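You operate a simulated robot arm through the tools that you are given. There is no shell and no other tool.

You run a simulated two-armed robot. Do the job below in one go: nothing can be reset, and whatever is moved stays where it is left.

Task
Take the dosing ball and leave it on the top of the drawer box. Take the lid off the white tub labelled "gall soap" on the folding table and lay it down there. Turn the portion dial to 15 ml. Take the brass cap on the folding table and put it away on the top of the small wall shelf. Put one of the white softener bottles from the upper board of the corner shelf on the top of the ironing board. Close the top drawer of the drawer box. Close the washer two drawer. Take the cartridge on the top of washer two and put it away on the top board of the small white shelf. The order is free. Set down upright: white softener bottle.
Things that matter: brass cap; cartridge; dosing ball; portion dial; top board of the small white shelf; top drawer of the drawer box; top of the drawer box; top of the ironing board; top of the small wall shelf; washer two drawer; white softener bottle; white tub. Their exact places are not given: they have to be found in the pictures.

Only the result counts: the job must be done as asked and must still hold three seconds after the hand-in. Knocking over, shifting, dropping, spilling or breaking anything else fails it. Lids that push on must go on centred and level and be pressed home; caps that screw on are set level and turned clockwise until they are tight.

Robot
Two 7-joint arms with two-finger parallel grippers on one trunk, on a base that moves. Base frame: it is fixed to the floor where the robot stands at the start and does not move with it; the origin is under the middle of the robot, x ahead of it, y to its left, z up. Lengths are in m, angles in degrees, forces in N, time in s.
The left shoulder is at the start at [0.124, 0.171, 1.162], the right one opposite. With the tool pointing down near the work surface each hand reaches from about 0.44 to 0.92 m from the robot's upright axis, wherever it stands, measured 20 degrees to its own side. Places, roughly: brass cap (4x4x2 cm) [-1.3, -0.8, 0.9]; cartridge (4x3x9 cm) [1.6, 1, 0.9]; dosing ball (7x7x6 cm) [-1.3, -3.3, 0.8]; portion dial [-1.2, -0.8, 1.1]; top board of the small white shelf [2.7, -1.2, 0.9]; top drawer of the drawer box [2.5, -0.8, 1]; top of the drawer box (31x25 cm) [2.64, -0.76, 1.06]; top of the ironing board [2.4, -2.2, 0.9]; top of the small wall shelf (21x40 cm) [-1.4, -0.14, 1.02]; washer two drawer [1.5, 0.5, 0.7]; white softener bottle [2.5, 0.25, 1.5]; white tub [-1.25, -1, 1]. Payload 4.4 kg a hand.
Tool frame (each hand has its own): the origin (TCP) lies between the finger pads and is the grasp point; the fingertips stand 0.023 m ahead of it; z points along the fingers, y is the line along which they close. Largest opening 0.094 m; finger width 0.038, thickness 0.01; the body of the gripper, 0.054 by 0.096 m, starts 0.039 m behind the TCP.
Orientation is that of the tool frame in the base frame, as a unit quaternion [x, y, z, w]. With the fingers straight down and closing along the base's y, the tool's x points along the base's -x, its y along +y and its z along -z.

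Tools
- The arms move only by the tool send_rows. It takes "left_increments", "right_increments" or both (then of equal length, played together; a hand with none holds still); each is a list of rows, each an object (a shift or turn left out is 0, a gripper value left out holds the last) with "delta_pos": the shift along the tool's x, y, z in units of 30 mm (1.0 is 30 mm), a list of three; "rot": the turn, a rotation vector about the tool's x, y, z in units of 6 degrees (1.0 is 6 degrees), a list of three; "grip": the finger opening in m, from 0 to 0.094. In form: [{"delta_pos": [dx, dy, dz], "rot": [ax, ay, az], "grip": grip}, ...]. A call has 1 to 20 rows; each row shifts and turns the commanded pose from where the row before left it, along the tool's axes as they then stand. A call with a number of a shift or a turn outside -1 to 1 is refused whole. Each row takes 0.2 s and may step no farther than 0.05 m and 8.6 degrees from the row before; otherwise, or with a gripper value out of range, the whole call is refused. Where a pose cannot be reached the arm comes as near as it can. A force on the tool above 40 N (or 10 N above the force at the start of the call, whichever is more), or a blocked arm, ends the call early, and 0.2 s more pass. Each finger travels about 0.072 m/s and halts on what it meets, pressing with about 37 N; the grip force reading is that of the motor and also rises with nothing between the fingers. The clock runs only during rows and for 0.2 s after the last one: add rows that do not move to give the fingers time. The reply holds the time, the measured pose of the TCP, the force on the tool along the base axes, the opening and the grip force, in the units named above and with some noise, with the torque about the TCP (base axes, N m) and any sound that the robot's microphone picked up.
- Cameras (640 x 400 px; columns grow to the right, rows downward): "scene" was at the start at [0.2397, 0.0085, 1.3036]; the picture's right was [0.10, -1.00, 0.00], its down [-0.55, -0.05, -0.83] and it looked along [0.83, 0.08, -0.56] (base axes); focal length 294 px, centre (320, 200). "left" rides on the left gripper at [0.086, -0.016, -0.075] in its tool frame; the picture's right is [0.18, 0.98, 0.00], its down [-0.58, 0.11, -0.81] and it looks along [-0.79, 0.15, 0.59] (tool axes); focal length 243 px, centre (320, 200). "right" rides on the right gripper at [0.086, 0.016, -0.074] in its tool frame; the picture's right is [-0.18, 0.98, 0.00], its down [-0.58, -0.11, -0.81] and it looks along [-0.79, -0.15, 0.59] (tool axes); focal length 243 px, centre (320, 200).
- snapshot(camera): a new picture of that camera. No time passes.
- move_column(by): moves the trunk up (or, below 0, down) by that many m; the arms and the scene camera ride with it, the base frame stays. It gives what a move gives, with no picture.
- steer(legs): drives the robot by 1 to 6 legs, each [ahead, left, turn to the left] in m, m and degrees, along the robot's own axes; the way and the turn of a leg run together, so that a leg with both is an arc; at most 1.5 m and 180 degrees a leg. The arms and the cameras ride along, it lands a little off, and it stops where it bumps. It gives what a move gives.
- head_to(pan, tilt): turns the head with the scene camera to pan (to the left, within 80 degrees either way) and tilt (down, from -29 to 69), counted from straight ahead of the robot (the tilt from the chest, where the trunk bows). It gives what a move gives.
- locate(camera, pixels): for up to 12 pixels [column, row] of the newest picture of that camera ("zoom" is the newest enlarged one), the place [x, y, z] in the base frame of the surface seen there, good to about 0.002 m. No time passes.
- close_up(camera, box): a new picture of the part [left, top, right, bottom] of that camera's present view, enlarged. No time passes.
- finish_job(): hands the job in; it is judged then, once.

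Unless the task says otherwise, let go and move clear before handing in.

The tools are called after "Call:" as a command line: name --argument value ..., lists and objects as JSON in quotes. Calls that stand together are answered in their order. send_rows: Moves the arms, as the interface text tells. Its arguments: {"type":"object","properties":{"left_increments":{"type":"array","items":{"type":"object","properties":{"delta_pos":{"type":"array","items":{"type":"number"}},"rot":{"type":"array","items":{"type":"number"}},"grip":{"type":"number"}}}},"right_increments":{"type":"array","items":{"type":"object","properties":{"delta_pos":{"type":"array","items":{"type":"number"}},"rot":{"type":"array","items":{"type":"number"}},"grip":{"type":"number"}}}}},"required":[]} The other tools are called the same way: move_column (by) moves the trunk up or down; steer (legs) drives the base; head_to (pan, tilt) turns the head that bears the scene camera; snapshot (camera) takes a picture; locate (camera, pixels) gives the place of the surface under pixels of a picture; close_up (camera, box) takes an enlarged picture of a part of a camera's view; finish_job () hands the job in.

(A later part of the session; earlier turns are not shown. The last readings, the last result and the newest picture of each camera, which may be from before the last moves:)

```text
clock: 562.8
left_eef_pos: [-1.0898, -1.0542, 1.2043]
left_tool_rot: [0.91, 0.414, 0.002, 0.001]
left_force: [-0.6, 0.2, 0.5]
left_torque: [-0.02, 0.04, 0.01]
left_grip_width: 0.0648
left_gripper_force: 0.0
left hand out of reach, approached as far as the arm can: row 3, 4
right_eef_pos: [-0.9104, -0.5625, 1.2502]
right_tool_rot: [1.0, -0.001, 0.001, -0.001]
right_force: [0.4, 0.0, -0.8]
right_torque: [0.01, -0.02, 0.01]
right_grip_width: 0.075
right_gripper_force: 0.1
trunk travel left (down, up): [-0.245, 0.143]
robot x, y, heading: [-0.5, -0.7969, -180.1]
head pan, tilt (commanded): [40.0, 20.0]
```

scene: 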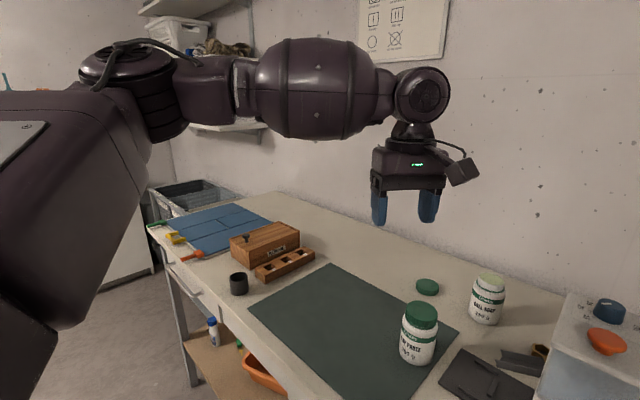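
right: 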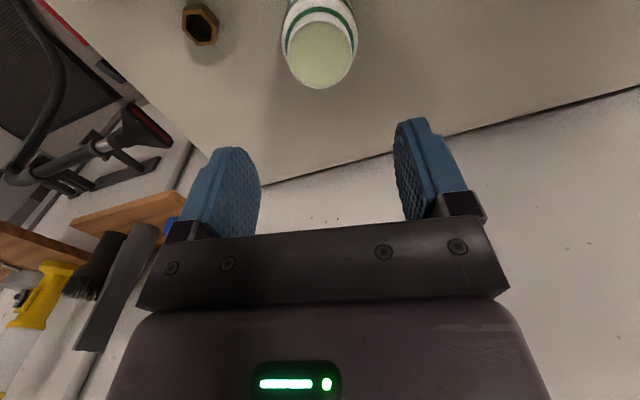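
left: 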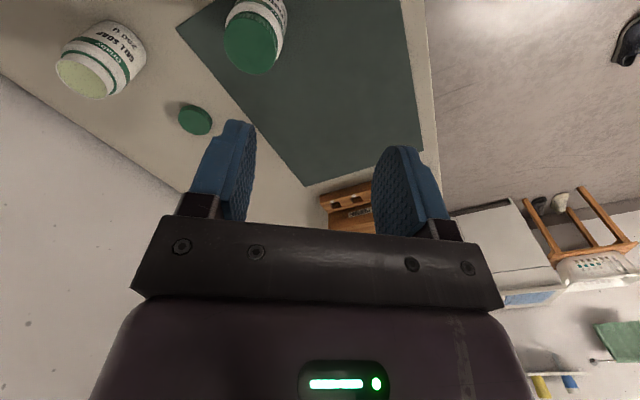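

Sliding shows a limit tied to the hand's turn. I turn the hand back to its plain yaw, go to the spot above the cap first, and will turn it there.

Call:
send_rows --left_increments '[{"rot": [0, 0, 1]}, {"rot": [0, 0, 1]}, {"rot": [0, 0, 1]}, {"rot": [0, 0, 1]}, {"rot": [0, 0, 1]}, {"rot": [0, 0, 1]}, {"rot": [0, 0, 1]}, {"rot": [0, 0, 1]}, {"delta_pos": [-1, 0, 0]}, {"delta_pos": [-1, 0, 0]}, {"delta_pos": [-1, 0, 0]}, {}]'

```text
clock: 565.4
left_eef_pos: [-1.1191, -1.0934, 1.2097]
left_tool_rot: [1.0, 0.006, 0.003, 0.0]
left_force: [-1.1, -0.1, -0.2]
left_torque: [-0.02, 0.01, 0.02]
left_grip_width: 0.065
left_gripper_force: 0.0
left hand out of reach, approached as far as the arm can: row 9, 10, 11
right_eef_pos: [-0.91, -0.5621, 1.2505]
right_tool_rot: [1.0, -0.001, 0.0, 0.0]
right_force: [0.3, 0.2, -0.3]
right_torque: [0.0, 0.0, 0.0]
right_grip_width: 0.0751
right_gripper_force: 0.0
trunk travel left (down, up): [-0.245, 0.143]
robot x, y, heading: [-0.498, -0.7954, -180.1]
head pan, tilt (commanded): [40.0, 20.0]
```

The same limit holds regardless of yaw, so it is the shoulder or elbow (the elbow sits unusually high). I lower the hand somewhat so the elbow comes down and try going forward again.

Call:
send_rows --left_increments '[{"delta_pos": [0, 0.5, 0.7]}, {"delta_pos": [0, 0.5, 0.7]}, {"delta_pos": [0, 0.5, 0.7]}, {"delta_pos": [0, 0.5, 0.7]}, {"delta_pos": [-1, 0, 0]}, {"delta_pos": [-1, 0, 0]}, {"delta_pos": [-1, 0, 0]}, {}]'

Call:
snapshot --camera "scene"

```text
clock: 567.2
left_eef_pos: [-1.1411, -1.1743, 1.1383]
left_tool_rot: [1.0, 0.007, 0.003, 0.001]
left_force: [0.8, -1.1, -0.6]
left_torque: [0.01, -0.02, 0.0]
left_grip_width: 0.0649
left_gripper_force: 0.0
left hand out of reach, approached as far as the arm can: row 5, 6, 7
right_eef_pos: [-0.9099, -0.5619, 1.2515]
right_tool_rot: [1.0, 0.0, 0.0, -0.001]
right_force: [0.5, -0.3, -0.3]
right_torque: [0.01, 0.02, 0.03]
right_grip_width: 0.0752
right_gripper_force: 0.1
trunk travel left (down, up): [-0.245, 0.143]
robot x, y, heading: [-0.5002, -0.7998, -179.9]
head pan, tilt (commanded): [40.0, 20.0]
```

```text
taken
```

scene: 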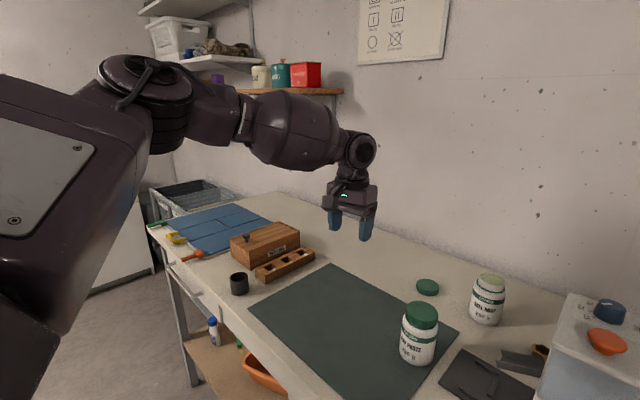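

Forward is still refused though the arm is well bent. I test other single directions to learn which way is free.

Call:
send_rows --left_increments '[{"delta_pos": [0, -0.8, 0]}, {"delta_pos": [0, -0.8, 0]}, {}]'

Call:
send_rows --left_increments '[{"delta_pos": [0, 0.8, 0]}, {"delta_pos": [0, 0.8, 0]}, {"delta_pos": [0, 0.8, 0]}, {}]'

Call:
send_rows --left_increments '[{"delta_pos": [-0.8, 0, 0]}, {"delta_pos": [-0.8, 0, 0]}, {"delta_pos": [-0.8, 0, 0]}, {}]'

```text
clock: 568.0
left_eef_pos: [-1.1268, -1.1334, 1.1425]
left_tool_rot: [1.0, 0.007, 0.003, 0.001]
left_force: [-0.1, 0.9, -0.3]
left_torque: [0.02, 0.02, 0.0]
left_grip_width: 0.065
left_gripper_force: 0.0
left hand out of reach, approached as far as the arm can: row 1, 2
right_eef_pos: [-0.9105, -0.5619, 1.2497]
right_tool_rot: [1.0, -0.001, 0.0, -0.001]
right_force: [-0.3, -0.3, -0.9]
right_torque: [-0.02, 0.0, 0.01]
right_grip_width: 0.0752
right_gripper_force: 0.0
trunk travel left (down, up): [-0.245, 0.143]
robot x, y, heading: [-0.5041, -0.8028, -180.0]
head pan, tilt (commanded): [40.0, 20.0]
```

```text
clock: 569.0
left_eef_pos: [-1.1238, -1.2044, 1.1445]
left_tool_rot: [1.0, 0.006, 0.003, 0.002]
left_force: [-0.7, 1.0, -0.3]
left_torque: [-0.01, 0.01, 0.03]
left_grip_width: 0.065
left_gripper_force: 0.0
right_eef_pos: [-0.9092, -0.563, 1.2507]
right_tool_rot: [1.0, -0.002, 0.002, 0.0]
right_force: [-0.4, 0.5, -0.3]
right_torque: [0.02, -0.01, 0.02]
right_grip_width: 0.0751
right_gripper_force: 0.1
trunk travel left (down, up): [-0.245, 0.143]
robot x, y, heading: [-0.5028, -0.8002, -180.0]
head pan, tilt (commanded): [40.0, 20.0]
```

```text
clock: 570.0
left_eef_pos: [-1.1507, -1.208, 1.15]
left_tool_rot: [1.0, 0.007, 0.002, 0.001]
left_force: [-0.1, -0.5, 0.4]
left_torque: [-0.05, 0.02, 0.0]
left_grip_width: 0.0651
left_gripper_force: 0.1
left hand out of reach, approached as far as the arm can: row 2, 3
right_eef_pos: [-0.9098, -0.562, 1.2486]
right_tool_rot: [1.0, -0.001, 0.0, -0.001]
right_force: [1.0, -0.5, 0.1]
right_torque: [0.01, 0.01, 0.02]
right_grip_width: 0.075
right_gripper_force: 0.1
trunk travel left (down, up): [-0.245, 0.143]
robot x, y, heading: [-0.4998, -0.7997, -180.1]
head pan, tilt (commanded): [40.0, 20.0]
```

The left arm has a boundary in front that comes from its high elbow. I tip the hand level, stretch it forward, which brings the elbow lower, and then tip it down again.

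Call:
send_rows --left_increments '[{"delta_pos": [0.5, 0, -0.5]}, {"rot": [0, -1, 0]}, {"rot": [0, -1, 0]}, {"rot": [0, -1, 0]}, {"rot": [0, -1, 0]}, {"rot": [0, -1, 0]}, {"rot": [0, -1, 0]}, {"rot": [0, -1, 0]}, {"rot": [0, -1, 0]}, {"rot": [0, -1, 0]}, {"rot": [0, -1, 0]}, {"rot": [0, -1, 0]}, {"rot": [0, -1, 0]}, {"rot": [0, -1, 0]}, {"rot": [0, -1, 0]}, {"rot": [0, -1, 0]}, {}]'

Call:
send_rows --left_increments '[{"delta_pos": [0, 0, 0.8]}, {"delta_pos": [0, 0, 0.8]}, {"delta_pos": [0, 0, 0.8]}, {"delta_pos": [0, 0, 0.8]}, {}]'

Call:
snapshot --camera "scene"

```text
clock: 573.6
left_eef_pos: [-1.1375, -1.2096, 1.1647]
left_tool_rot: [0.709, 0.003, -0.706, 0.005]
left_force: [-0.4, 0.0, -0.4]
left_torque: [0.01, 0.02, 0.01]
left_grip_width: 0.065
left_gripper_force: 0.0
right_eef_pos: [-0.9099, -0.5621, 1.2503]
right_tool_rot: [1.0, -0.002, -0.001, -0.001]
right_force: [0.5, -0.1, 0.4]
right_torque: [-0.02, 0.03, 0.02]
right_grip_width: 0.0751
right_gripper_force: 0.0
trunk travel left (down, up): [-0.245, 0.143]
robot x, y, heading: [-0.5011, -0.7979, -179.7]
head pan, tilt (commanded): [40.0, 20.0]
```

```text
clock: 574.8
left_eef_pos: [-1.2333, -1.212, 1.1652]
left_tool_rot: [0.71, 0.003, -0.704, 0.005]
left_force: [0.0, -0.8, -0.5]
left_torque: [0.01, 0.01, -0.02]
left_grip_width: 0.0651
left_gripper_force: 0.1
right_eef_pos: [-0.9087, -0.5626, 1.2501]
right_tool_rot: [1.0, -0.002, 0.0, -0.001]
right_force: [0.1, -0.4, -0.6]
right_torque: [0.0, -0.02, -0.01]
right_grip_width: 0.0751
right_gripper_force: 0.0
trunk travel left (down, up): [-0.245, 0.143]
robot x, y, heading: [-0.499, -0.7999, -180.2]
head pan, tilt (commanded): [40.0, 20.0]
```

```text
taken
```

scene: 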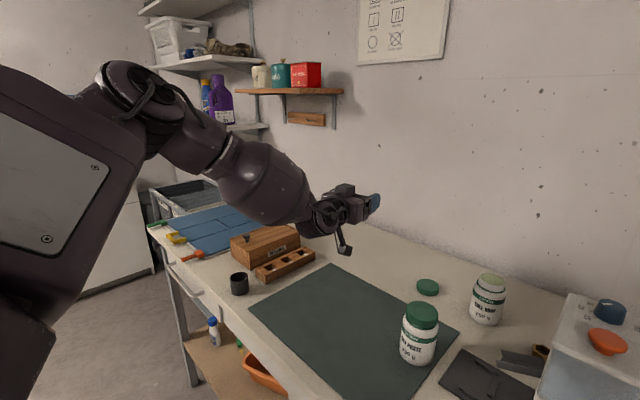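

In the level pose it moves; I stretch further forward to see whether the same boundary appears.

Call:
send_rows --left_increments '[{"delta_pos": [0, -0.4, 0.8]}, {"delta_pos": [0, -0.4, 0.8]}, {"delta_pos": [0, -0.4, 0.8]}, {"delta_pos": [0, -0.4, 0.8]}, {}]'

Call:
snapshot --camera "scene"

```text
clock: 576.0
left_eef_pos: [-1.266, -1.1854, 1.2064]
left_tool_rot: [0.709, 0.003, -0.705, 0.005]
left_force: [0.0, 0.0, 0.2]
left_torque: [0.02, -0.03, -0.01]
left_grip_width: 0.065
left_gripper_force: 0.1
left hand out of reach, approached as far as the arm can: row 1, 2, 3, 4
right_eef_pos: [-0.9097, -0.5622, 1.2493]
right_tool_rot: [1.0, -0.001, 0.0, 0.0]
right_force: [0.4, -0.3, 0.1]
right_torque: [-0.02, 0.0, 0.0]
right_grip_width: 0.0748
right_gripper_force: 0.0
trunk travel left (down, up): [-0.245, 0.143]
robot x, y, heading: [-0.4982, -0.8004, -179.9]
head pan, tilt (commanded): [40.0, 20.0]
```

```text
taken
```

scene: 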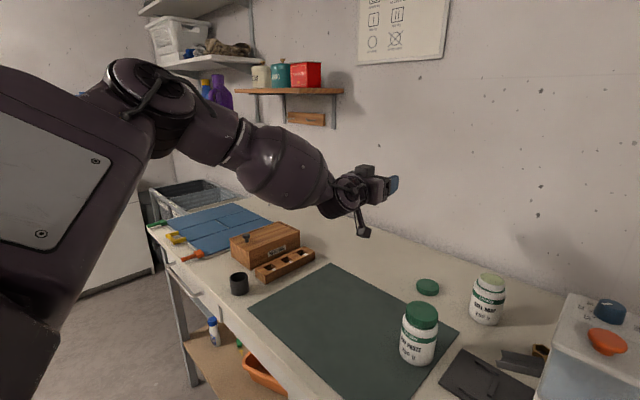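

The elbow stays high. As before, rolling the level hand swings the elbow; this time I roll it the other way to bring the elbow down.

Call:
send_rows --left_increments '[{"delta_pos": [0.3, 0, -1]}, {"delta_pos": [0.3, 0, -1]}, {"rot": [0, 0, -1]}, {"rot": [0, 0, -1]}, {"rot": [0, 0, -1]}, {"rot": [0, 0, -1]}, {"rot": [0, 0, -1]}, {"rot": [0, 0, -1]}, {"rot": [0, 0, -1]}, {"rot": [0, 0, -1]}, {}]'

Call:
snapshot --camera "scene"

```text
clock: 578.4
left_eef_pos: [-1.1796, -1.1629, 1.2453]
left_tool_rot: [0.649, 0.292, -0.645, -0.278]
left_force: [-0.2, -0.8, 0.5]
left_torque: [0.01, -0.01, 0.0]
left_grip_width: 0.0649
left_gripper_force: 0.0
left hand out of reach, approached as far as the arm can: row 8, 9, 10
right_eef_pos: [-0.9106, -0.5625, 1.2492]
right_tool_rot: [1.0, -0.001, 0.001, 0.0]
right_force: [0.4, -0.7, 0.0]
right_torque: [0.02, -0.02, -0.04]
right_grip_width: 0.0752
right_gripper_force: 0.0
trunk travel left (down, up): [-0.245, 0.143]
robot x, y, heading: [-0.5, -0.7971, -180.0]
head pan, tilt (commanded): [40.0, 20.0]
```

```text
taken
```

scene: 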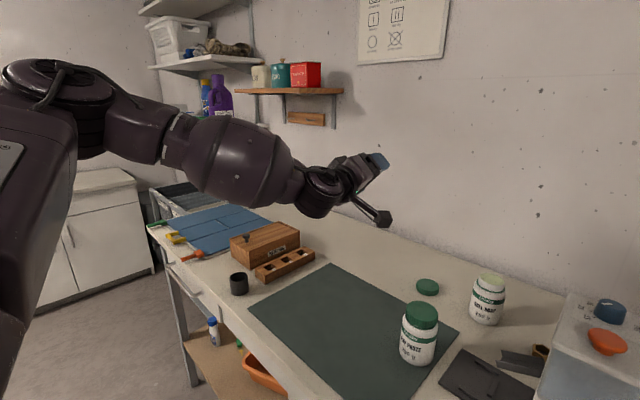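

I check the elbow's position after this roll.

Call:
locate --camera "scene" --pixels '[[55, 75], [90, 130], [140, 120], [230, 160], [320, 190], [20, 160]]'

Call:
send_rows --left_increments '[{"delta_pos": [0, 0, 0.8]}, {"delta_pos": [0, 0, 0.8]}, {"delta_pos": [0, 0, 0.8]}, {}]'

```text
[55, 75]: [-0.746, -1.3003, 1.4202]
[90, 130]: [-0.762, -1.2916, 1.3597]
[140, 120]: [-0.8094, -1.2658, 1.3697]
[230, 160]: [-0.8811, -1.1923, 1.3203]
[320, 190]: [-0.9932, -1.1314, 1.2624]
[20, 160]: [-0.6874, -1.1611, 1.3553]
```

```text
clock: 579.4
left_eef_pos: [-1.2425, -1.1566, 1.272]
left_tool_rot: [0.648, 0.293, -0.646, -0.279]
left_force: [0.6, 0.0, 0.7]
left_torque: [0.0, 0.01, -0.03]
left_grip_width: 0.0649
left_gripper_force: 0.1
left hand out of reach, approached as far as the arm can: row 1, 2, 3
right_eef_pos: [-0.9098, -0.5631, 1.2505]
right_tool_rot: [1.0, -0.001, 0.0, -0.001]
right_force: [-0.7, -0.1, 0.1]
right_torque: [-0.02, 0.02, 0.02]
right_grip_width: 0.075
right_gripper_force: 0.1
trunk travel left (down, up): [-0.245, 0.143]
robot x, y, heading: [-0.4989, -0.8, -179.8]
head pan, tilt (commanded): [40.0, 20.0]
```

To compare, I look at where the right elbow (which moves freely) sits in its normal pose.

Call:
head_to --pan -50 --tilt 20

Call:
snapshot --camera "scene"

Call:
locate --camera "scene" --pixels '[[300, 200], [350, 150], [400, 150], [450, 180], [500, 200], [550, 250], [250, 120], [420, 100]]'

```text
clock: 581.0
left_eef_pos: [-1.242, -1.1555, 1.2722]
left_tool_rot: [0.648, 0.293, -0.645, -0.278]
left_force: [0.0, 0.0, 0.0]
left_torque: [-0.02, 0.01, 0.02]
left_grip_width: 0.0652
left_gripper_force: 0.0
right_eef_pos: [-0.9105, -0.5633, 1.2503]
right_tool_rot: [1.0, 0.0, 0.001, -0.001]
right_force: [0.3, -0.3, -0.6]
right_torque: [-0.02, -0.02, -0.01]
right_grip_width: 0.0751
right_gripper_force: 0.1
trunk travel left (down, up): [-0.245, 0.143]
robot x, y, heading: [-0.4944, -0.799, -180.0]
head pan, tilt (commanded): [-50.0, 20.0]
```

```text
taken
```

scene: 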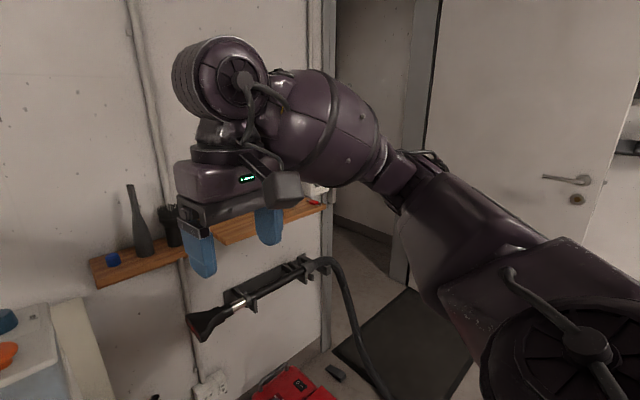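

```text
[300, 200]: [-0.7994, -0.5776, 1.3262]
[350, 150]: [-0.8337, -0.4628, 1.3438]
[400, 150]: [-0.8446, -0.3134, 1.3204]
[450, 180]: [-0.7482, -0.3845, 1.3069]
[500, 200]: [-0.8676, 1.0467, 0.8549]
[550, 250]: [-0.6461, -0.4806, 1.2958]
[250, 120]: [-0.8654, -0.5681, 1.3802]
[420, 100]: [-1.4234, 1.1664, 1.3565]
```

The right elbow sits about 7 cm lower relative to its shoulder than the left one does now. I back off into free space to rework the left arm's posture away from the table.

Call:
send_rows --left_increments '[{"delta_pos": [0, 0, -1]}, {"delta_pos": [0, 0, -1]}, {"delta_pos": [0, 0, -1]}, {"rot": [0, 0, 1]}, {"rot": [0, 0, 1]}, {"rot": [0, 0, 1]}, {"rot": [0, 0, 1]}, {"rot": [0, 0, 1]}, {"rot": [0, 0, 1]}, {"rot": [0, 0, 1]}, {"rot": [0, 0, 0.2]}, {}]'

Call:
steer --legs '[[-0.65, 0, 0]]'

Call:
send_rows --left_increments '[{"delta_pos": [1, 0, 0.2]}, {"delta_pos": [1, 0, 0.2]}, {"delta_pos": [1, 0, 0.2]}, {"delta_pos": [1, 0, 0.2]}, {"delta_pos": [1, 0, 0.2]}, {"delta_pos": [1, 0, 0.2]}, {"delta_pos": [1, 0, 0.2]}, {"delta_pos": [1, 0, 0.2]}, {"delta_pos": [1, 0, 0.2]}, {"delta_pos": [1, 0, 0.2]}, {"delta_pos": [1, 0, 0.2]}, {"delta_pos": [1, 0, 0.2]}, {}]'

Call:
head_to --pan 40 --tilt 35

Call:
snapshot --camera "scene"

```text
clock: 583.6
left_eef_pos: [-1.1498, -1.1537, 1.2726]
left_tool_rot: [0.709, 0.033, -0.704, -0.023]
left_force: [-0.4, -1.0, -0.7]
left_torque: [-0.01, -0.02, -0.01]
left_grip_width: 0.0652
left_gripper_force: 0.1
right_eef_pos: [-0.9119, -0.563, 1.2504]
right_tool_rot: [1.0, -0.001, 0.0, 0.0]
right_force: [-0.9, -0.1, 1.1]
right_torque: [-0.04, -0.01, 0.0]
right_grip_width: 0.0751
right_gripper_force: 0.0
trunk travel left (down, up): [-0.245, 0.143]
robot x, y, heading: [-0.4998, -0.7994, -180.1]
head pan, tilt (commanded): [-50.0, 20.0]
```

```text
clock: 587.2
left_eef_pos: [-0.5084, -1.1497, 1.2725]
left_tool_rot: [0.709, 0.03, -0.704, -0.028]
left_force: [-1.2, -0.6, 1.1]
left_torque: [-0.01, 0.02, 0.02]
left_grip_width: 0.0648
left_gripper_force: 0.0
right_eef_pos: [-0.26, -0.5617, 1.2499]
right_tool_rot: [1.0, -0.006, 0.0, -0.001]
right_force: [-0.2, -0.4, 0.7]
right_torque: [0.02, -0.02, -0.03]
right_grip_width: 0.0748
right_gripper_force: 0.1
trunk travel left (down, up): [-0.245, 0.143]
robot x, y, heading: [0.1482, -0.8044, 179.5]
head pan, tilt (commanded): [-50.0, 20.0]
```

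```text
clock: 590.0
left_eef_pos: [-0.4899, -1.1784, 1.0821]
left_tool_rot: [0.709, 0.029, -0.704, -0.029]
left_force: [0.3, 0.6, -0.7]
left_torque: [-0.01, 0.04, 0.0]
left_grip_width: 0.065
left_gripper_force: 0.0
left hand out of reach, approached as far as the arm can: row 5, 6, 7, 8, 9, 10, 11, 12
right_eef_pos: [-0.2609, -0.5614, 1.2502]
right_tool_rot: [1.0, -0.007, 0.001, -0.001]
right_force: [-0.3, 0.6, -1.0]
right_torque: [0.01, 0.02, 0.03]
right_grip_width: 0.0748
right_gripper_force: 0.1
trunk travel left (down, up): [-0.245, 0.143]
robot x, y, heading: [0.1461, -0.8003, 179.3]
head pan, tilt (commanded): [-50.0, 20.0]
```

```text
clock: 591.7
left_eef_pos: [-0.4904, -1.1777, 1.0805]
left_tool_rot: [0.709, 0.03, -0.704, -0.028]
left_force: [0.1, -0.2, 0.3]
left_torque: [-0.01, -0.01, -0.02]
left_grip_width: 0.0652
left_gripper_force: 0.0
right_eef_pos: [-0.2613, -0.5612, 1.251]
right_tool_rot: [1.0, -0.006, 0.001, -0.001]
right_force: [-0.3, 0.1, 0.4]
right_torque: [-0.01, 0.0, -0.04]
right_grip_width: 0.0745
right_gripper_force: 0.2
trunk travel left (down, up): [-0.245, 0.143]
robot x, y, heading: [0.1479, -0.8019, 179.2]
head pan, tilt (commanded): [40.0, 35.0]
```

```text
taken
```

scene: 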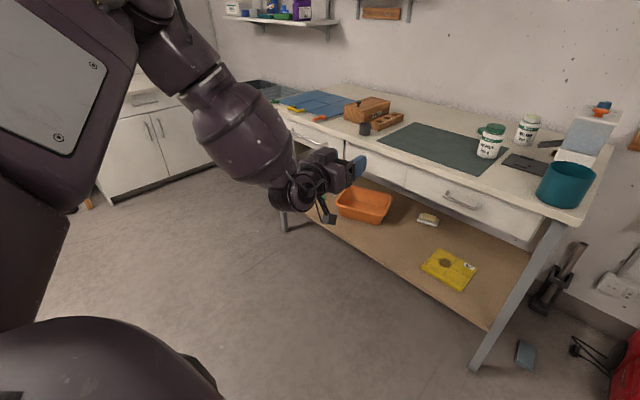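

The elbow was raised by yawing the hand counter-clockwise; turning it the other way should lower the elbow. I tip the hand down and turn it clockwise, then test the forward reach here in free space.

Call:
send_rows --left_increments '[{"rot": [0, 1, 0]}, {"rot": [0, 1, 0]}, {"rot": [0, 1, 0]}, {"rot": [0, 1, 0]}, {"rot": [0, 1, 0]}, {"rot": [0, 1, 0]}, {"rot": [0, 1, 0]}, {"rot": [0, 1, 0]}, {"rot": [0, 1, 0]}, {"rot": [0, 1, 0]}, {"rot": [0, 1, 0]}, {"rot": [0, 1, 0]}, {"rot": [0, 1, 0]}, {"rot": [0, 1, 0]}, {"rot": [0, 1, 0]}, {}]'

Call:
send_rows --left_increments '[{"rot": [0, 0, 1]}, {"rot": [0, 0, 1]}, {"rot": [0, 0, 1]}, {"rot": [0, 0, 1]}, {"rot": [0, 0, 1]}, {"rot": [0, 0, 1]}, {"rot": [0, 0, 1]}, {"rot": [0, 0, 1]}, {}]'

Call:
snapshot --camera "scene"

```text
clock: 595.1
left_eef_pos: [-0.4854, -1.1813, 1.0832]
left_tool_rot: [0.999, 0.002, 0.003, -0.041]
left_force: [-0.9, 0.0, 0.8]
left_torque: [-0.01, -0.01, 0.0]
left_grip_width: 0.0652
left_gripper_force: 0.0
left hand out of reach, approached as far as the arm can: row 15
right_eef_pos: [-0.261, -0.5616, 1.2496]
right_tool_rot: [1.0, -0.007, 0.0, -0.002]
right_force: [0.5, 0.3, 1.1]
right_torque: [-0.01, -0.02, 0.03]
right_grip_width: 0.0749
right_gripper_force: 0.1
trunk travel left (down, up): [-0.245, 0.143]
robot x, y, heading: [0.1426, -0.8014, 179.4]
head pan, tilt (commanded): [40.0, 35.0]
```

```text
clock: 597.1
left_eef_pos: [-0.4853, -1.1803, 1.0832]
left_tool_rot: [0.913, -0.406, -0.013, -0.039]
left_force: [-0.2, 0.2, -0.2]
left_torque: [0.01, 0.04, 0.01]
left_grip_width: 0.065
left_gripper_force: 0.0
right_eef_pos: [-0.2618, -0.5619, 1.2502]
right_tool_rot: [1.0, -0.006, 0.001, -0.001]
right_force: [0.0, -0.7, -0.3]
right_torque: [-0.02, -0.01, 0.01]
right_grip_width: 0.0748
right_gripper_force: 0.1
trunk travel left (down, up): [-0.245, 0.143]
robot x, y, heading: [0.148, -0.8035, 179.6]
head pan, tilt (commanded): [40.0, 35.0]
```

```text
taken
```

scene: 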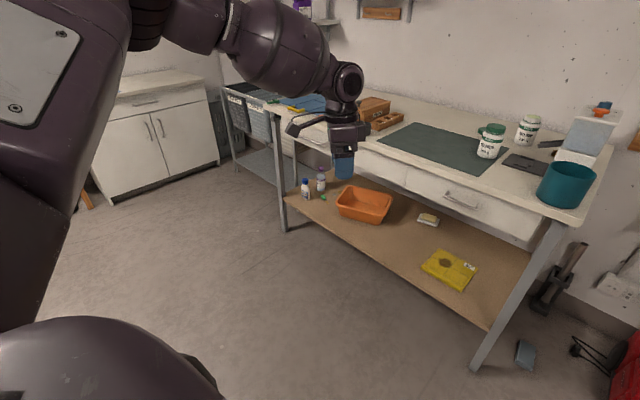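

Now turned 48° clockwise. I test forward motion.

Call:
send_rows --left_increments '[{"delta_pos": [-0.6, 0.67, 0]}, {"delta_pos": [-0.6, 0.67, 0]}, {"delta_pos": [-0.6, 0.67, 0]}, {}]'

Call:
send_rows --left_increments '[{"rot": [0, 0, 1]}, {"rot": [0, 0, 1]}, {"rot": [0, 0, 1]}, {"rot": [0, 0, 1]}, {"rot": [0, 0, 1]}, {"rot": [0, 0, 1]}, {"rot": [0, 0, 1]}, {}]'

Call:
head_to --pan 60 --tilt 15

Call:
snapshot --camera "scene"

```text
clock: 598.1
left_eef_pos: [-0.4945, -1.192, 1.1014]
left_tool_rot: [0.913, -0.406, -0.014, -0.038]
left_force: [0.2, -0.2, -0.3]
left_torque: [-0.03, 0.0, -0.01]
left_grip_width: 0.065
left_gripper_force: 0.0
left hand out of reach, approached as far as the arm can: row 1, 2, 3
right_eef_pos: [-0.2608, -0.5614, 1.2495]
right_tool_rot: [1.0, -0.007, 0.001, 0.0]
right_force: [-0.1, -0.9, 1.0]
right_torque: [0.02, 0.03, -0.01]
right_grip_width: 0.0754
right_gripper_force: 0.0
trunk travel left (down, up): [-0.245, 0.143]
robot x, y, heading: [0.1483, -0.8003, 179.3]
head pan, tilt (commanded): [40.0, 35.0]
```

```text
clock: 599.9
left_eef_pos: [-0.4942, -1.1919, 1.101]
left_tool_rot: [0.707, -0.706, -0.027, -0.03]
left_force: [-0.3, 0.2, 0.4]
left_torque: [0.03, -0.01, 0.01]
left_grip_width: 0.0649
left_gripper_force: 0.1
right_eef_pos: [-0.2613, -0.5624, 1.2498]
right_tool_rot: [1.0, -0.006, 0.001, -0.001]
right_force: [-0.4, -0.1, 0.8]
right_torque: [0.02, 0.01, -0.04]
right_grip_width: 0.0751
right_gripper_force: 0.1
trunk travel left (down, up): [-0.245, 0.143]
robot x, y, heading: [0.1449, -0.8038, 179.6]
head pan, tilt (commanded): [40.0, 35.0]
```

```text
clock: 600.7
left_eef_pos: [-0.495, -1.191, 1.1008]
left_tool_rot: [0.707, -0.706, -0.027, -0.031]
left_force: [0.0, -0.1, 0.5]
left_torque: [0.01, 0.01, -0.01]
left_grip_width: 0.0649
left_gripper_force: 0.0
right_eef_pos: [-0.2613, -0.5614, 1.2495]
right_tool_rot: [1.0, -0.006, 0.001, -0.001]
right_force: [0.9, 1.1, 0.6]
right_torque: [-0.03, 0.01, -0.01]
right_grip_width: 0.075
right_gripper_force: 0.1
trunk travel left (down, up): [-0.245, 0.143]
robot x, y, heading: [0.1486, -0.8022, 179.2]
head pan, tilt (commanded): [60.0, 15.0]
```

```text
taken
```

scene: 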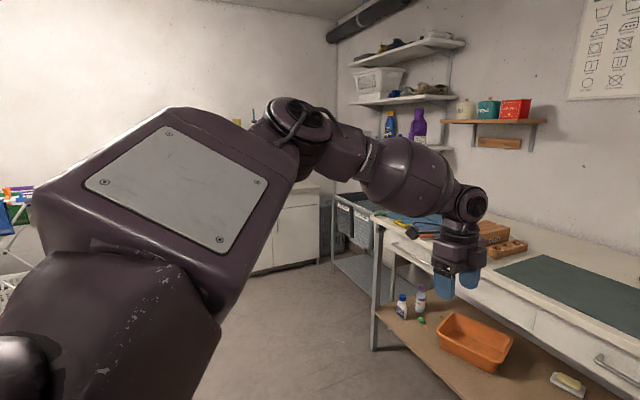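

The elbow sits up and forward like a peak. I locate it to understand which joint is limiting.

Call:
locate --camera "scene" --pixels '[[290, 110], [300, 150], [340, 150], [400, 175], [460, 200], [190, 180], [250, 150], [100, 280]]'

Call:
send_rows --left_increments '[{"delta_pos": [0, 0, -0.8]}, {"delta_pos": [0, 0, -0.8]}, {"delta_pos": [0, 0, -0.8]}, {"delta_pos": [0, 0, -0.8]}, {}]'

Call:
send_rows --left_increments '[{"delta_pos": [0, 0.8, 0]}, {"delta_pos": [0, 0.8, 0]}, {"delta_pos": [0, 0.8, 0]}, {"delta_pos": [0, 0.8, 0]}, {}]'

```text
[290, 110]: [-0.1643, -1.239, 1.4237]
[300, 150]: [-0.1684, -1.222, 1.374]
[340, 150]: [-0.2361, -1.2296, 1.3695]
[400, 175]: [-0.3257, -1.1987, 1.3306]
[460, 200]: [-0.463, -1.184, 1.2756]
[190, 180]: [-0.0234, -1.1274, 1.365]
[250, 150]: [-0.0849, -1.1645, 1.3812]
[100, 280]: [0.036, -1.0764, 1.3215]
```

```text
clock: 601.9
left_eef_pos: [-0.4964, -1.2009, 1.1956]
left_tool_rot: [0.707, -0.706, -0.026, -0.032]
left_force: [-0.6, 0.6, 0.2]
left_torque: [0.01, 0.05, -0.01]
left_grip_width: 0.065
left_gripper_force: 0.0
right_eef_pos: [-0.2618, -0.5612, 1.2509]
right_tool_rot: [1.0, -0.006, 0.001, -0.001]
right_force: [-0.4, 0.4, 0.4]
right_torque: [0.01, -0.02, -0.01]
right_grip_width: 0.0749
right_gripper_force: 0.0
trunk travel left (down, up): [-0.245, 0.143]
robot x, y, heading: [0.1497, -0.7994, 179.3]
head pan, tilt (commanded): [60.0, 15.0]
```

```text
clock: 603.1
left_eef_pos: [-0.5203, -1.2044, 1.1986]
left_tool_rot: [0.707, -0.706, -0.028, -0.031]
left_force: [-0.5, 0.3, 0.4]
left_torque: [0.03, -0.01, -0.02]
left_grip_width: 0.0652
left_gripper_force: 0.1
left hand out of reach, approached as far as the arm can: row 2, 3, 4
right_eef_pos: [-0.2615, -0.5624, 1.2492]
right_tool_rot: [1.0, -0.006, 0.001, -0.001]
right_force: [0.5, -0.2, -0.4]
right_torque: [-0.02, 0.01, 0.01]
right_grip_width: 0.0754
right_gripper_force: 0.2
trunk travel left (down, up): [-0.245, 0.143]
robot x, y, heading: [0.1459, -0.8026, 179.6]
head pan, tilt (commanded): [60.0, 15.0]
```

Upward works, forward does not. I swing the hand outward, back and low on the left side, to let the elbow drop, and then come forward from there.

Call:
send_rows --left_increments '[{"delta_pos": [0.8, -0.6, 0.5]}, {"delta_pos": [0.8, -0.6, 0.5]}, {"delta_pos": [0.8, -0.6, 0.5]}, {"delta_pos": [0.8, -0.6, 0.5]}, {"delta_pos": [0.8, -0.6, 0.5]}, {"delta_pos": [0.8, -0.6, 0.5]}, {"delta_pos": [0.8, -0.6, 0.5]}, {"delta_pos": [0.4, -0.4, 0.8]}, {"delta_pos": [0, -0.2, 0.9]}, {"delta_pos": [0, -0.2, 0.9]}, {"delta_pos": [0, -0.2, 0.9]}, {"delta_pos": [0, -0.2, 0.9]}, {}]'

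Call:
snapshot --camera "scene"

```text
clock: 605.9
left_eef_pos: [-0.3537, -1.3617, 0.9485]
left_tool_rot: [0.708, -0.705, -0.028, -0.03]
left_force: [0.6, -0.5, -0.5]
left_torque: [0.03, 0.01, 0.0]
left_grip_width: 0.0652
left_gripper_force: 0.0
right_eef_pos: [-0.2593, -0.562, 1.2512]
right_tool_rot: [1.0, -0.007, -0.001, -0.001]
right_force: [-0.3, 0.1, 0.6]
right_torque: [0.02, 0.0, -0.01]
right_grip_width: 0.0751
right_gripper_force: 0.1
trunk travel left (down, up): [-0.245, 0.143]
robot x, y, heading: [0.1488, -0.7994, 179.5]
head pan, tilt (commanded): [60.0, 15.0]
```

```text
taken
```

scene: 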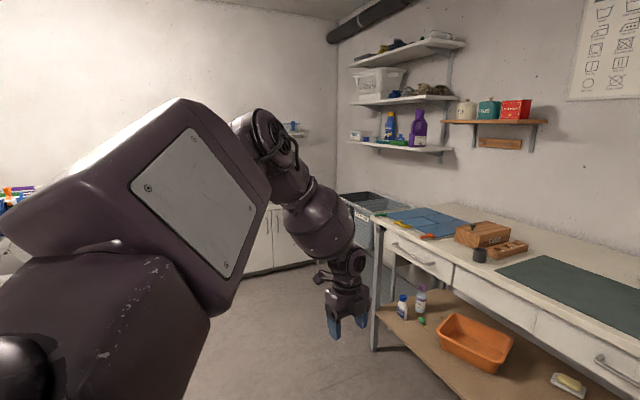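

That moved freely, with the arm now reaching down-left. I stretch it nearly straight downward here; then turning the hand about the arm's own axis should swivel the elbow.

Call:
send_rows --left_increments '[{"delta_pos": [0, 0, 0.9]}, {"delta_pos": [0, 0, 0.9]}, {"delta_pos": [0, 0, 0.9]}, {"delta_pos": [0, 0, 0.9]}, {"delta_pos": [0, 0, 0.9]}, {"delta_pos": [0, 0, 0.9]}, {"delta_pos": [0, 0, 0.9]}, {"delta_pos": [0, 0, 0.9]}, {"delta_pos": [0, 0, 0.9]}, {}]'

Call:
head_to --pan 60 --tilt 30

Call:
snapshot --camera "scene"

```text
clock: 608.1
left_eef_pos: [-0.28, -1.3189, 0.8844]
left_tool_rot: [0.707, -0.706, -0.028, -0.031]
left_force: [-0.2, 0.3, 0.1]
left_torque: [0.0, -0.01, -0.02]
left_grip_width: 0.0648
left_gripper_force: 0.0
left hand out of reach, approached as far as the arm can: row 1, 2, 3, 4, 5, 6, 7, 8, 9
right_eef_pos: [-0.2598, -0.5611, 1.2501]
right_tool_rot: [1.0, -0.006, 0.0, -0.001]
right_force: [0.3, -0.4, -0.7]
right_torque: [0.03, 0.03, 0.0]
right_grip_width: 0.075
right_gripper_force: 0.1
trunk travel left (down, up): [-0.245, 0.143]
robot x, y, heading: [0.1476, -0.803, 179.6]
head pan, tilt (commanded): [60.0, 15.0]
```

```text
clock: 608.9
left_eef_pos: [-0.2789, -1.3191, 0.8837]
left_tool_rot: [0.707, -0.706, -0.027, -0.031]
left_force: [0.2, -0.2, -0.1]
left_torque: [0.03, -0.01, -0.02]
left_grip_width: 0.0652
left_gripper_force: 0.0
right_eef_pos: [-0.2599, -0.5612, 1.2508]
right_tool_rot: [1.0, -0.006, 0.001, -0.001]
right_force: [-0.1, -0.4, 0.2]
right_torque: [0.01, -0.03, 0.0]
right_grip_width: 0.075
right_gripper_force: 0.1
trunk travel left (down, up): [-0.245, 0.143]
robot x, y, heading: [0.1437, -0.8003, 179.5]
head pan, tilt (commanded): [60.0, 30.0]
```

```text
taken
```

scene: 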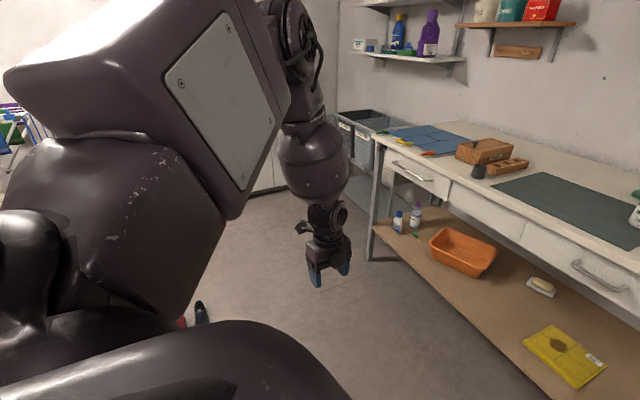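

The pattern (hand could not tip the last 5° down, forearm always has to slope) suggests the wrist is folded the wrong way round. With hand and forearm in line I can roll the hand to flip it. I check how well they are in line now.

Call:
locate --camera "scene" --pixels '[[295, 60], [300, 110], [310, 160], [325, 200], [330, 240], [315, 130], [340, 160]]'

Call:
head_to --pan 55 --tilt 10

Call:
snapshot --camera "scene"

Call:
locate --camera "scene" --pixels '[[320, 120], [330, 150], [345, 200], [355, 250], [370, 300], [375, 340], [320, 180]]'

```text
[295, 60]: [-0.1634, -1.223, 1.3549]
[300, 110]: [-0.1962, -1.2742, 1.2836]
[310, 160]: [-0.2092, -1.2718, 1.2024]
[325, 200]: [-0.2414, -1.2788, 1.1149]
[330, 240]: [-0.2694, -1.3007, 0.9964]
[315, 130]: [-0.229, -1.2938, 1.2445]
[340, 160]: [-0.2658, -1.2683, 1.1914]
```

```text
clock: 609.7
left_eef_pos: [-0.2799, -1.3189, 0.8826]
left_tool_rot: [0.707, -0.706, -0.027, -0.032]
left_force: [0.4, 0.4, 0.0]
left_torque: [0.01, -0.03, -0.02]
left_grip_width: 0.065
left_gripper_force: 0.0
right_eef_pos: [-0.2618, -0.5618, 1.2495]
right_tool_rot: [1.0, -0.006, 0.001, -0.001]
right_force: [0.2, 0.2, -0.4]
right_torque: [-0.01, 0.0, 0.02]
right_grip_width: 0.0748
right_gripper_force: 0.1
trunk travel left (down, up): [-0.245, 0.143]
robot x, y, heading: [0.1478, -0.7977, 179.5]
head pan, tilt (commanded): [55.0, 10.0]
```

```text
taken
```

scene: 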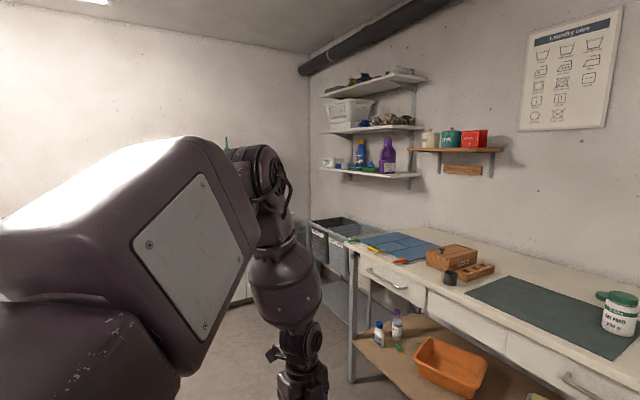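

```text
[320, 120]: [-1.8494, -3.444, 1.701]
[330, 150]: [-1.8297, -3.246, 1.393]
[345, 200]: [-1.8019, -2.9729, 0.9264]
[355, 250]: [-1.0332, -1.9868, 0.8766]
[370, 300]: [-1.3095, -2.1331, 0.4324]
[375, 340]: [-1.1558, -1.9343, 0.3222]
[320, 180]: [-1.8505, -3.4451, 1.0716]
```

The upper arm seems unable to come down at all, as if the shoulder were folded over the top. Bringing the arm out to the side and back like a hanging arm should undo that, so I move the left hand backward along my left side.

Call:
send_rows --left_increments '[{"delta_pos": [0.3, -0.8, 0]}, {"delta_pos": [0.3, -0.8, 0]}, {"delta_pos": [0.3, -0.8, 0]}, {"delta_pos": [0.3, -0.8, 0]}, {"delta_pos": [0.3, -0.8, 0]}, {"delta_pos": [0.3, -0.8, 0]}, {"delta_pos": [0.3, -0.8, 0]}, {"delta_pos": [0.3, -0.8, 0]}, {}]'

Call:
head_to --pan 80 --tilt 25

Call:
snapshot --camera "scene"

```text
clock: 611.7
left_eef_pos: [-0.088, -1.3884, 0.8808]
left_tool_rot: [0.708, -0.705, -0.027, -0.031]
left_force: [-0.6, 0.0, 0.2]
left_torque: [0.01, -0.03, -0.04]
left_grip_width: 0.0651
left_gripper_force: 0.0
right_eef_pos: [-0.2621, -0.5615, 1.2492]
right_tool_rot: [1.0, -0.006, 0.001, -0.002]
right_force: [-0.3, 0.5, 0.1]
right_torque: [-0.02, -0.02, -0.02]
right_grip_width: 0.0748
right_gripper_force: 0.0
trunk travel left (down, up): [-0.245, 0.143]
robot x, y, heading: [0.1451, -0.8058, 179.1]
head pan, tilt (commanded): [55.0, 10.0]
```

```text
clock: 612.6
left_eef_pos: [-0.086, -1.3899, 0.8814]
left_tool_rot: [0.707, -0.706, -0.027, -0.032]
left_force: [0.1, -0.7, -0.7]
left_torque: [0.02, -0.01, -0.01]
left_grip_width: 0.0652
left_gripper_force: 0.0
right_eef_pos: [-0.2608, -0.5612, 1.2505]
right_tool_rot: [1.0, -0.006, 0.001, -0.001]
right_force: [-1.0, 0.2, -0.4]
right_torque: [-0.01, 0.03, 0.02]
right_grip_width: 0.0751
right_gripper_force: 0.1
trunk travel left (down, up): [-0.245, 0.143]
robot x, y, heading: [0.1461, -0.8045, 179.4]
head pan, tilt (commanded): [80.0, 25.0]
```

```text
taken
```

scene: 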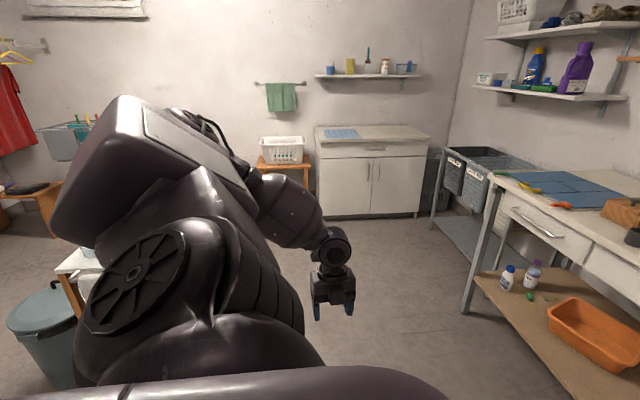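

No complaint on the way. Now I try lowering the hand at my side, so the arm hangs down.

Call:
send_rows --left_increments '[{"delta_pos": [0, 0, 0.8]}, {"delta_pos": [0, 0, 0.8]}, {"delta_pos": [0, 0, 0.8]}, {"delta_pos": [0, 0, 0.8]}, {"delta_pos": [0, 0, 0.8]}, {"delta_pos": [0, 0, 0.8]}, {}]'

Call:
snapshot --camera "scene"

```text
clock: 614.2
left_eef_pos: [-0.0874, -1.3776, 0.7366]
left_tool_rot: [0.707, -0.706, -0.027, -0.031]
left_force: [-0.1, 1.2, -0.2]
left_torque: [0.0, -0.01, -0.05]
left_grip_width: 0.0651
left_gripper_force: 0.0
right_eef_pos: [-0.2604, -0.5613, 1.2499]
right_tool_rot: [1.0, -0.006, 0.0, -0.001]
right_force: [-0.6, 0.1, 0.2]
right_torque: [-0.03, 0.03, -0.02]
right_grip_width: 0.0752
right_gripper_force: 0.0
trunk travel left (down, up): [-0.245, 0.143]
robot x, y, heading: [0.1495, -0.8017, 179.5]
head pan, tilt (commanded): [80.0, 25.0]
```

```text
taken
```

scene: 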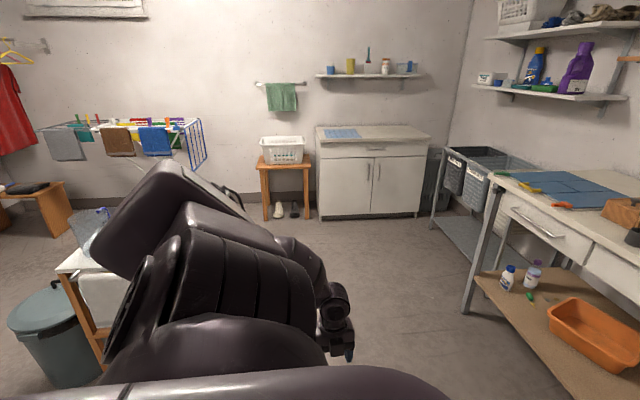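

The upper arm came down: the arm hangs at my side. Now I bring the hand forward at this low height.

Call:
send_rows --left_increments '[{"delta_pos": [0, 0.8, 0]}, {"delta_pos": [0, 0.8, 0]}, {"delta_pos": [-0.2, 0.8, 0]}, {"delta_pos": [-0.3, 0.8, 0]}, {"delta_pos": [-0.4, 0.8, 0]}, {"delta_pos": [-0.4, 0.8, 0]}, {"delta_pos": [-0.4, 0.8, 0]}, {"delta_pos": [-0.4, 0.8, 0]}, {"delta_pos": [-0.4, 0.8, 0]}, {"delta_pos": [-0.4, 0.8, 0]}, {"delta_pos": [-0.4, 0.8, 0]}, {"delta_pos": [-0.4, 0.8, 0]}, {}]'

Call:
head_to --pan 50 --tilt 35

Call:
snapshot --camera "scene"

```text
clock: 617.0
left_eef_pos: [-0.3748, -1.2657, 0.7454]
left_tool_rot: [0.707, -0.706, -0.026, -0.031]
left_force: [-0.7, -0.9, -0.7]
left_torque: [0.02, 0.03, 0.02]
left_grip_width: 0.0648
left_gripper_force: 0.0
right_eef_pos: [-0.2602, -0.5611, 1.2516]
right_tool_rot: [1.0, -0.006, 0.0, -0.001]
right_force: [-0.3, -0.1, -0.5]
right_torque: [0.0, 0.01, -0.01]
right_grip_width: 0.075
right_gripper_force: 0.1
trunk travel left (down, up): [-0.245, 0.143]
robot x, y, heading: [0.1453, -0.8013, 179.4]
head pan, tilt (commanded): [80.0, 25.0]
```

```text
clock: 618.0
left_eef_pos: [-0.3737, -1.2666, 0.7448]
left_tool_rot: [0.707, -0.706, -0.027, -0.031]
left_force: [-0.3, -1.2, -0.3]
left_torque: [-0.01, 0.01, -0.02]
left_grip_width: 0.065
left_gripper_force: 0.1
right_eef_pos: [-0.2622, -0.5615, 1.2492]
right_tool_rot: [1.0, -0.006, 0.001, -0.001]
right_force: [-0.4, -0.5, 1.1]
right_torque: [0.02, 0.02, 0.02]
right_grip_width: 0.0749
right_gripper_force: 0.1
trunk travel left (down, up): [-0.245, 0.143]
robot x, y, heading: [0.1469, -0.8048, 179.5]
head pan, tilt (commanded): [50.0, 35.0]
```

```text
taken
```

scene: 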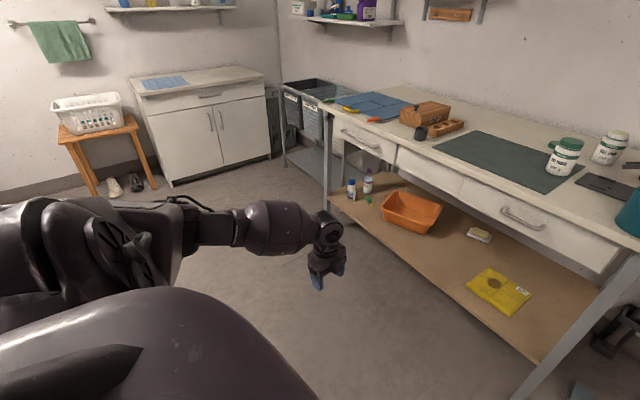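

The left arm now has a natural low posture. I raise the hand slowly and turn its yaw to about 45°, then test the forward reach again.

Call:
send_rows --left_increments '[{"delta_pos": [0, 0.2, -0.9], "rot": [0, 0, -0.7]}, {"delta_pos": [0, 0.2, -0.9], "rot": [0, 0, -0.7]}, {"delta_pos": [0, 0.2, -0.9], "rot": [0, 0, -0.7]}, {"delta_pos": [0, 0.2, -0.9], "rot": [0, 0, -0.7]}, {"delta_pos": [0, 0.2, -0.9], "rot": [0, 0, -0.7]}, {"delta_pos": [0, 0.2, -0.9], "rot": [0, 0, -0.7]}, {"delta_pos": [0, 0.2, -0.9], "rot": [0, 0, -0.7]}, {"delta_pos": [0, 0.2, -0.9], "rot": [0, 0, -0.7]}, {"delta_pos": [0, 0.2, -0.9], "rot": [0, 0, -0.7]}, {"delta_pos": [0, 0.2, -0.9], "rot": [0, 0, -0.7]}, {"delta_pos": [0, 0.2, -0.9]}, {"delta_pos": [0, 0.2, -0.9]}, {}]'

Call:
snapshot --camera "scene"

```text
clock: 620.8
left_eef_pos: [-0.4408, -1.32, 1.0647]
left_tool_rot: [0.913, -0.406, -0.014, -0.039]
left_force: [0.0, 0.2, 0.1]
left_torque: [-0.02, 0.0, 0.01]
left_grip_width: 0.0651
left_gripper_force: 0.1
right_eef_pos: [-0.2612, -0.5614, 1.2508]
right_tool_rot: [1.0, -0.006, 0.001, -0.001]
right_force: [0.6, 0.0, 0.0]
right_torque: [0.0, 0.0, -0.02]
right_grip_width: 0.0749
right_gripper_force: 0.1
trunk travel left (down, up): [-0.245, 0.143]
robot x, y, heading: [0.1505, -0.8031, 179.3]
head pan, tilt (commanded): [50.0, 35.0]
```

```text
taken
```

scene: 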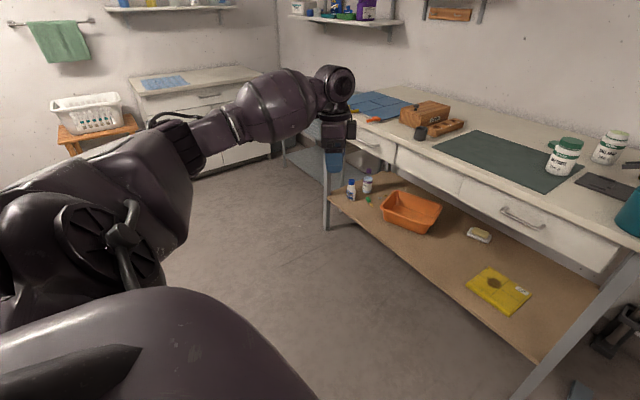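

The left arm is back in a natural posture with full freedom. I level its small tilt, raise the trunk fully (so the forearm will slope down over the tubs), and drive back to the table.

Call:
send_rows --left_increments '[{"rot": [-0.57, 0.546, 0]}, {}]'

Call:
move_column --by 0.14

Call:
steer --legs '[[0.69, 0, 0.6]]'

Call:
head_to --pan 5 --tilt 40

Call:
snapshot --camera "scene"

```text
clock: 621.4
left_eef_pos: [-0.4413, -1.3195, 1.0642]
left_tool_rot: [0.914, -0.406, 0.0, 0.0]
left_force: [0.1, -0.5, -0.5]
left_torque: [0.02, 0.02, -0.02]
left_grip_width: 0.0649
left_gripper_force: 0.0
right_eef_pos: [-0.2612, -0.5614, 1.2509]
right_tool_rot: [1.0, -0.006, 0.001, -0.001]
right_force: [0.1, -0.3, -0.6]
right_torque: [-0.01, 0.01, 0.01]
right_grip_width: 0.075
right_gripper_force: 0.0
trunk travel left (down, up): [-0.245, 0.143]
robot x, y, heading: [0.1473, -0.8053, 179.6]
head pan, tilt (commanded): [50.0, 35.0]
```

```text
clock: 623.0
left_eef_pos: [-0.4404, -1.3196, 1.2032]
left_tool_rot: [0.914, -0.405, 0.001, 0.0]
left_force: [0.1, -0.3, 0.0]
left_torque: [0.01, 0.01, 0.01]
left_grip_width: 0.0651
left_gripper_force: 0.2
right_eef_pos: [-0.2597, -0.5615, 1.3894]
right_tool_rot: [1.0, -0.007, 0.0, 0.0]
right_force: [-0.2, 0.0, -0.1]
right_torque: [0.01, 0.01, 0.05]
right_grip_width: 0.0747
right_gripper_force: 0.0
trunk travel left (down, up): [-0.385, 0.003]
robot x, y, heading: [0.1474, -0.7996, 179.5]
head pan, tilt (commanded): [50.0, 35.0]
```

```text
clock: 626.8
left_eef_pos: [-1.1185, -1.3375, 1.2043]
left_tool_rot: [0.919, -0.394, 0.001, 0.001]
left_force: [0.0, -0.6, -0.1]
left_torque: [0.01, 0.0, 0.0]
left_grip_width: 0.0651
left_gripper_force: 0.0
right_eef_pos: [-0.9564, -0.5736, 1.39]
right_tool_rot: [1.0, 0.007, 0.001, 0.0]
right_force: [-0.2, 0.4, 0.1]
right_torque: [0.0, 0.0, 0.0]
right_grip_width: 0.0748
right_gripper_force: 0.0
trunk travel left (down, up): [-0.385, 0.003]
robot x, y, heading: [-0.5456, -0.8009, -179.2]
head pan, tilt (commanded): [50.0, 35.0]
```

```text
clock: 628.0
left_eef_pos: [-1.1167, -1.338, 1.2041]
left_tool_rot: [0.919, -0.393, 0.001, 0.0]
left_force: [0.4, -0.2, -0.7]
left_torque: [0.02, 0.0, 0.01]
left_grip_width: 0.0652
left_gripper_force: 0.1
right_eef_pos: [-0.9568, -0.5751, 1.3901]
right_tool_rot: [1.0, 0.007, 0.001, 0.0]
right_force: [0.2, 0.6, -0.5]
right_torque: [0.01, 0.0, 0.02]
right_grip_width: 0.0748
right_gripper_force: 0.0
trunk travel left (down, up): [-0.385, 0.003]
robot x, y, heading: [-0.5428, -0.8051, -179.1]
head pan, tilt (commanded): [5.0, 40.0]
```

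```text
taken
```

scene: 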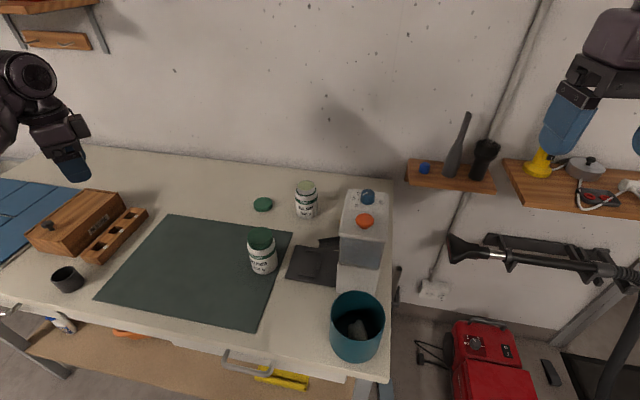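

From this higher view I zoom to see whether the cap is visible beside the dispenser.

Call:
close_up --camera "scene" --box '[286, 180, 382, 260]'

Call:
locate --camera "zoom" --pixels '[[300, 190], [320, 180], [330, 200], [330, 170], [350, 120], [340, 60], [345, 40], [300, 240], [250, 230], [280, 250]]'

```text
5.00 times, centred on (334, 220) of scene
```

zoom: 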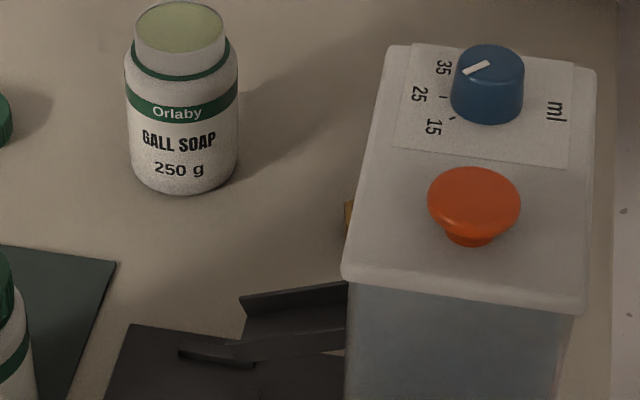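

```text
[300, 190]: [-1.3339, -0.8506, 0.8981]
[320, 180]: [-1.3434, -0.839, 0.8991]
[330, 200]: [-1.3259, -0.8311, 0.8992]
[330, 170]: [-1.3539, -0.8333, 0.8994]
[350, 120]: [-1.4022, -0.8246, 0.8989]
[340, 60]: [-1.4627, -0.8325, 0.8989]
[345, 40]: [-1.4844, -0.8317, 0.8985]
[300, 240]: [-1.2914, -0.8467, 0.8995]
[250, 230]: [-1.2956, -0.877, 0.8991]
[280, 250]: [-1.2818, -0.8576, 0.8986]
```

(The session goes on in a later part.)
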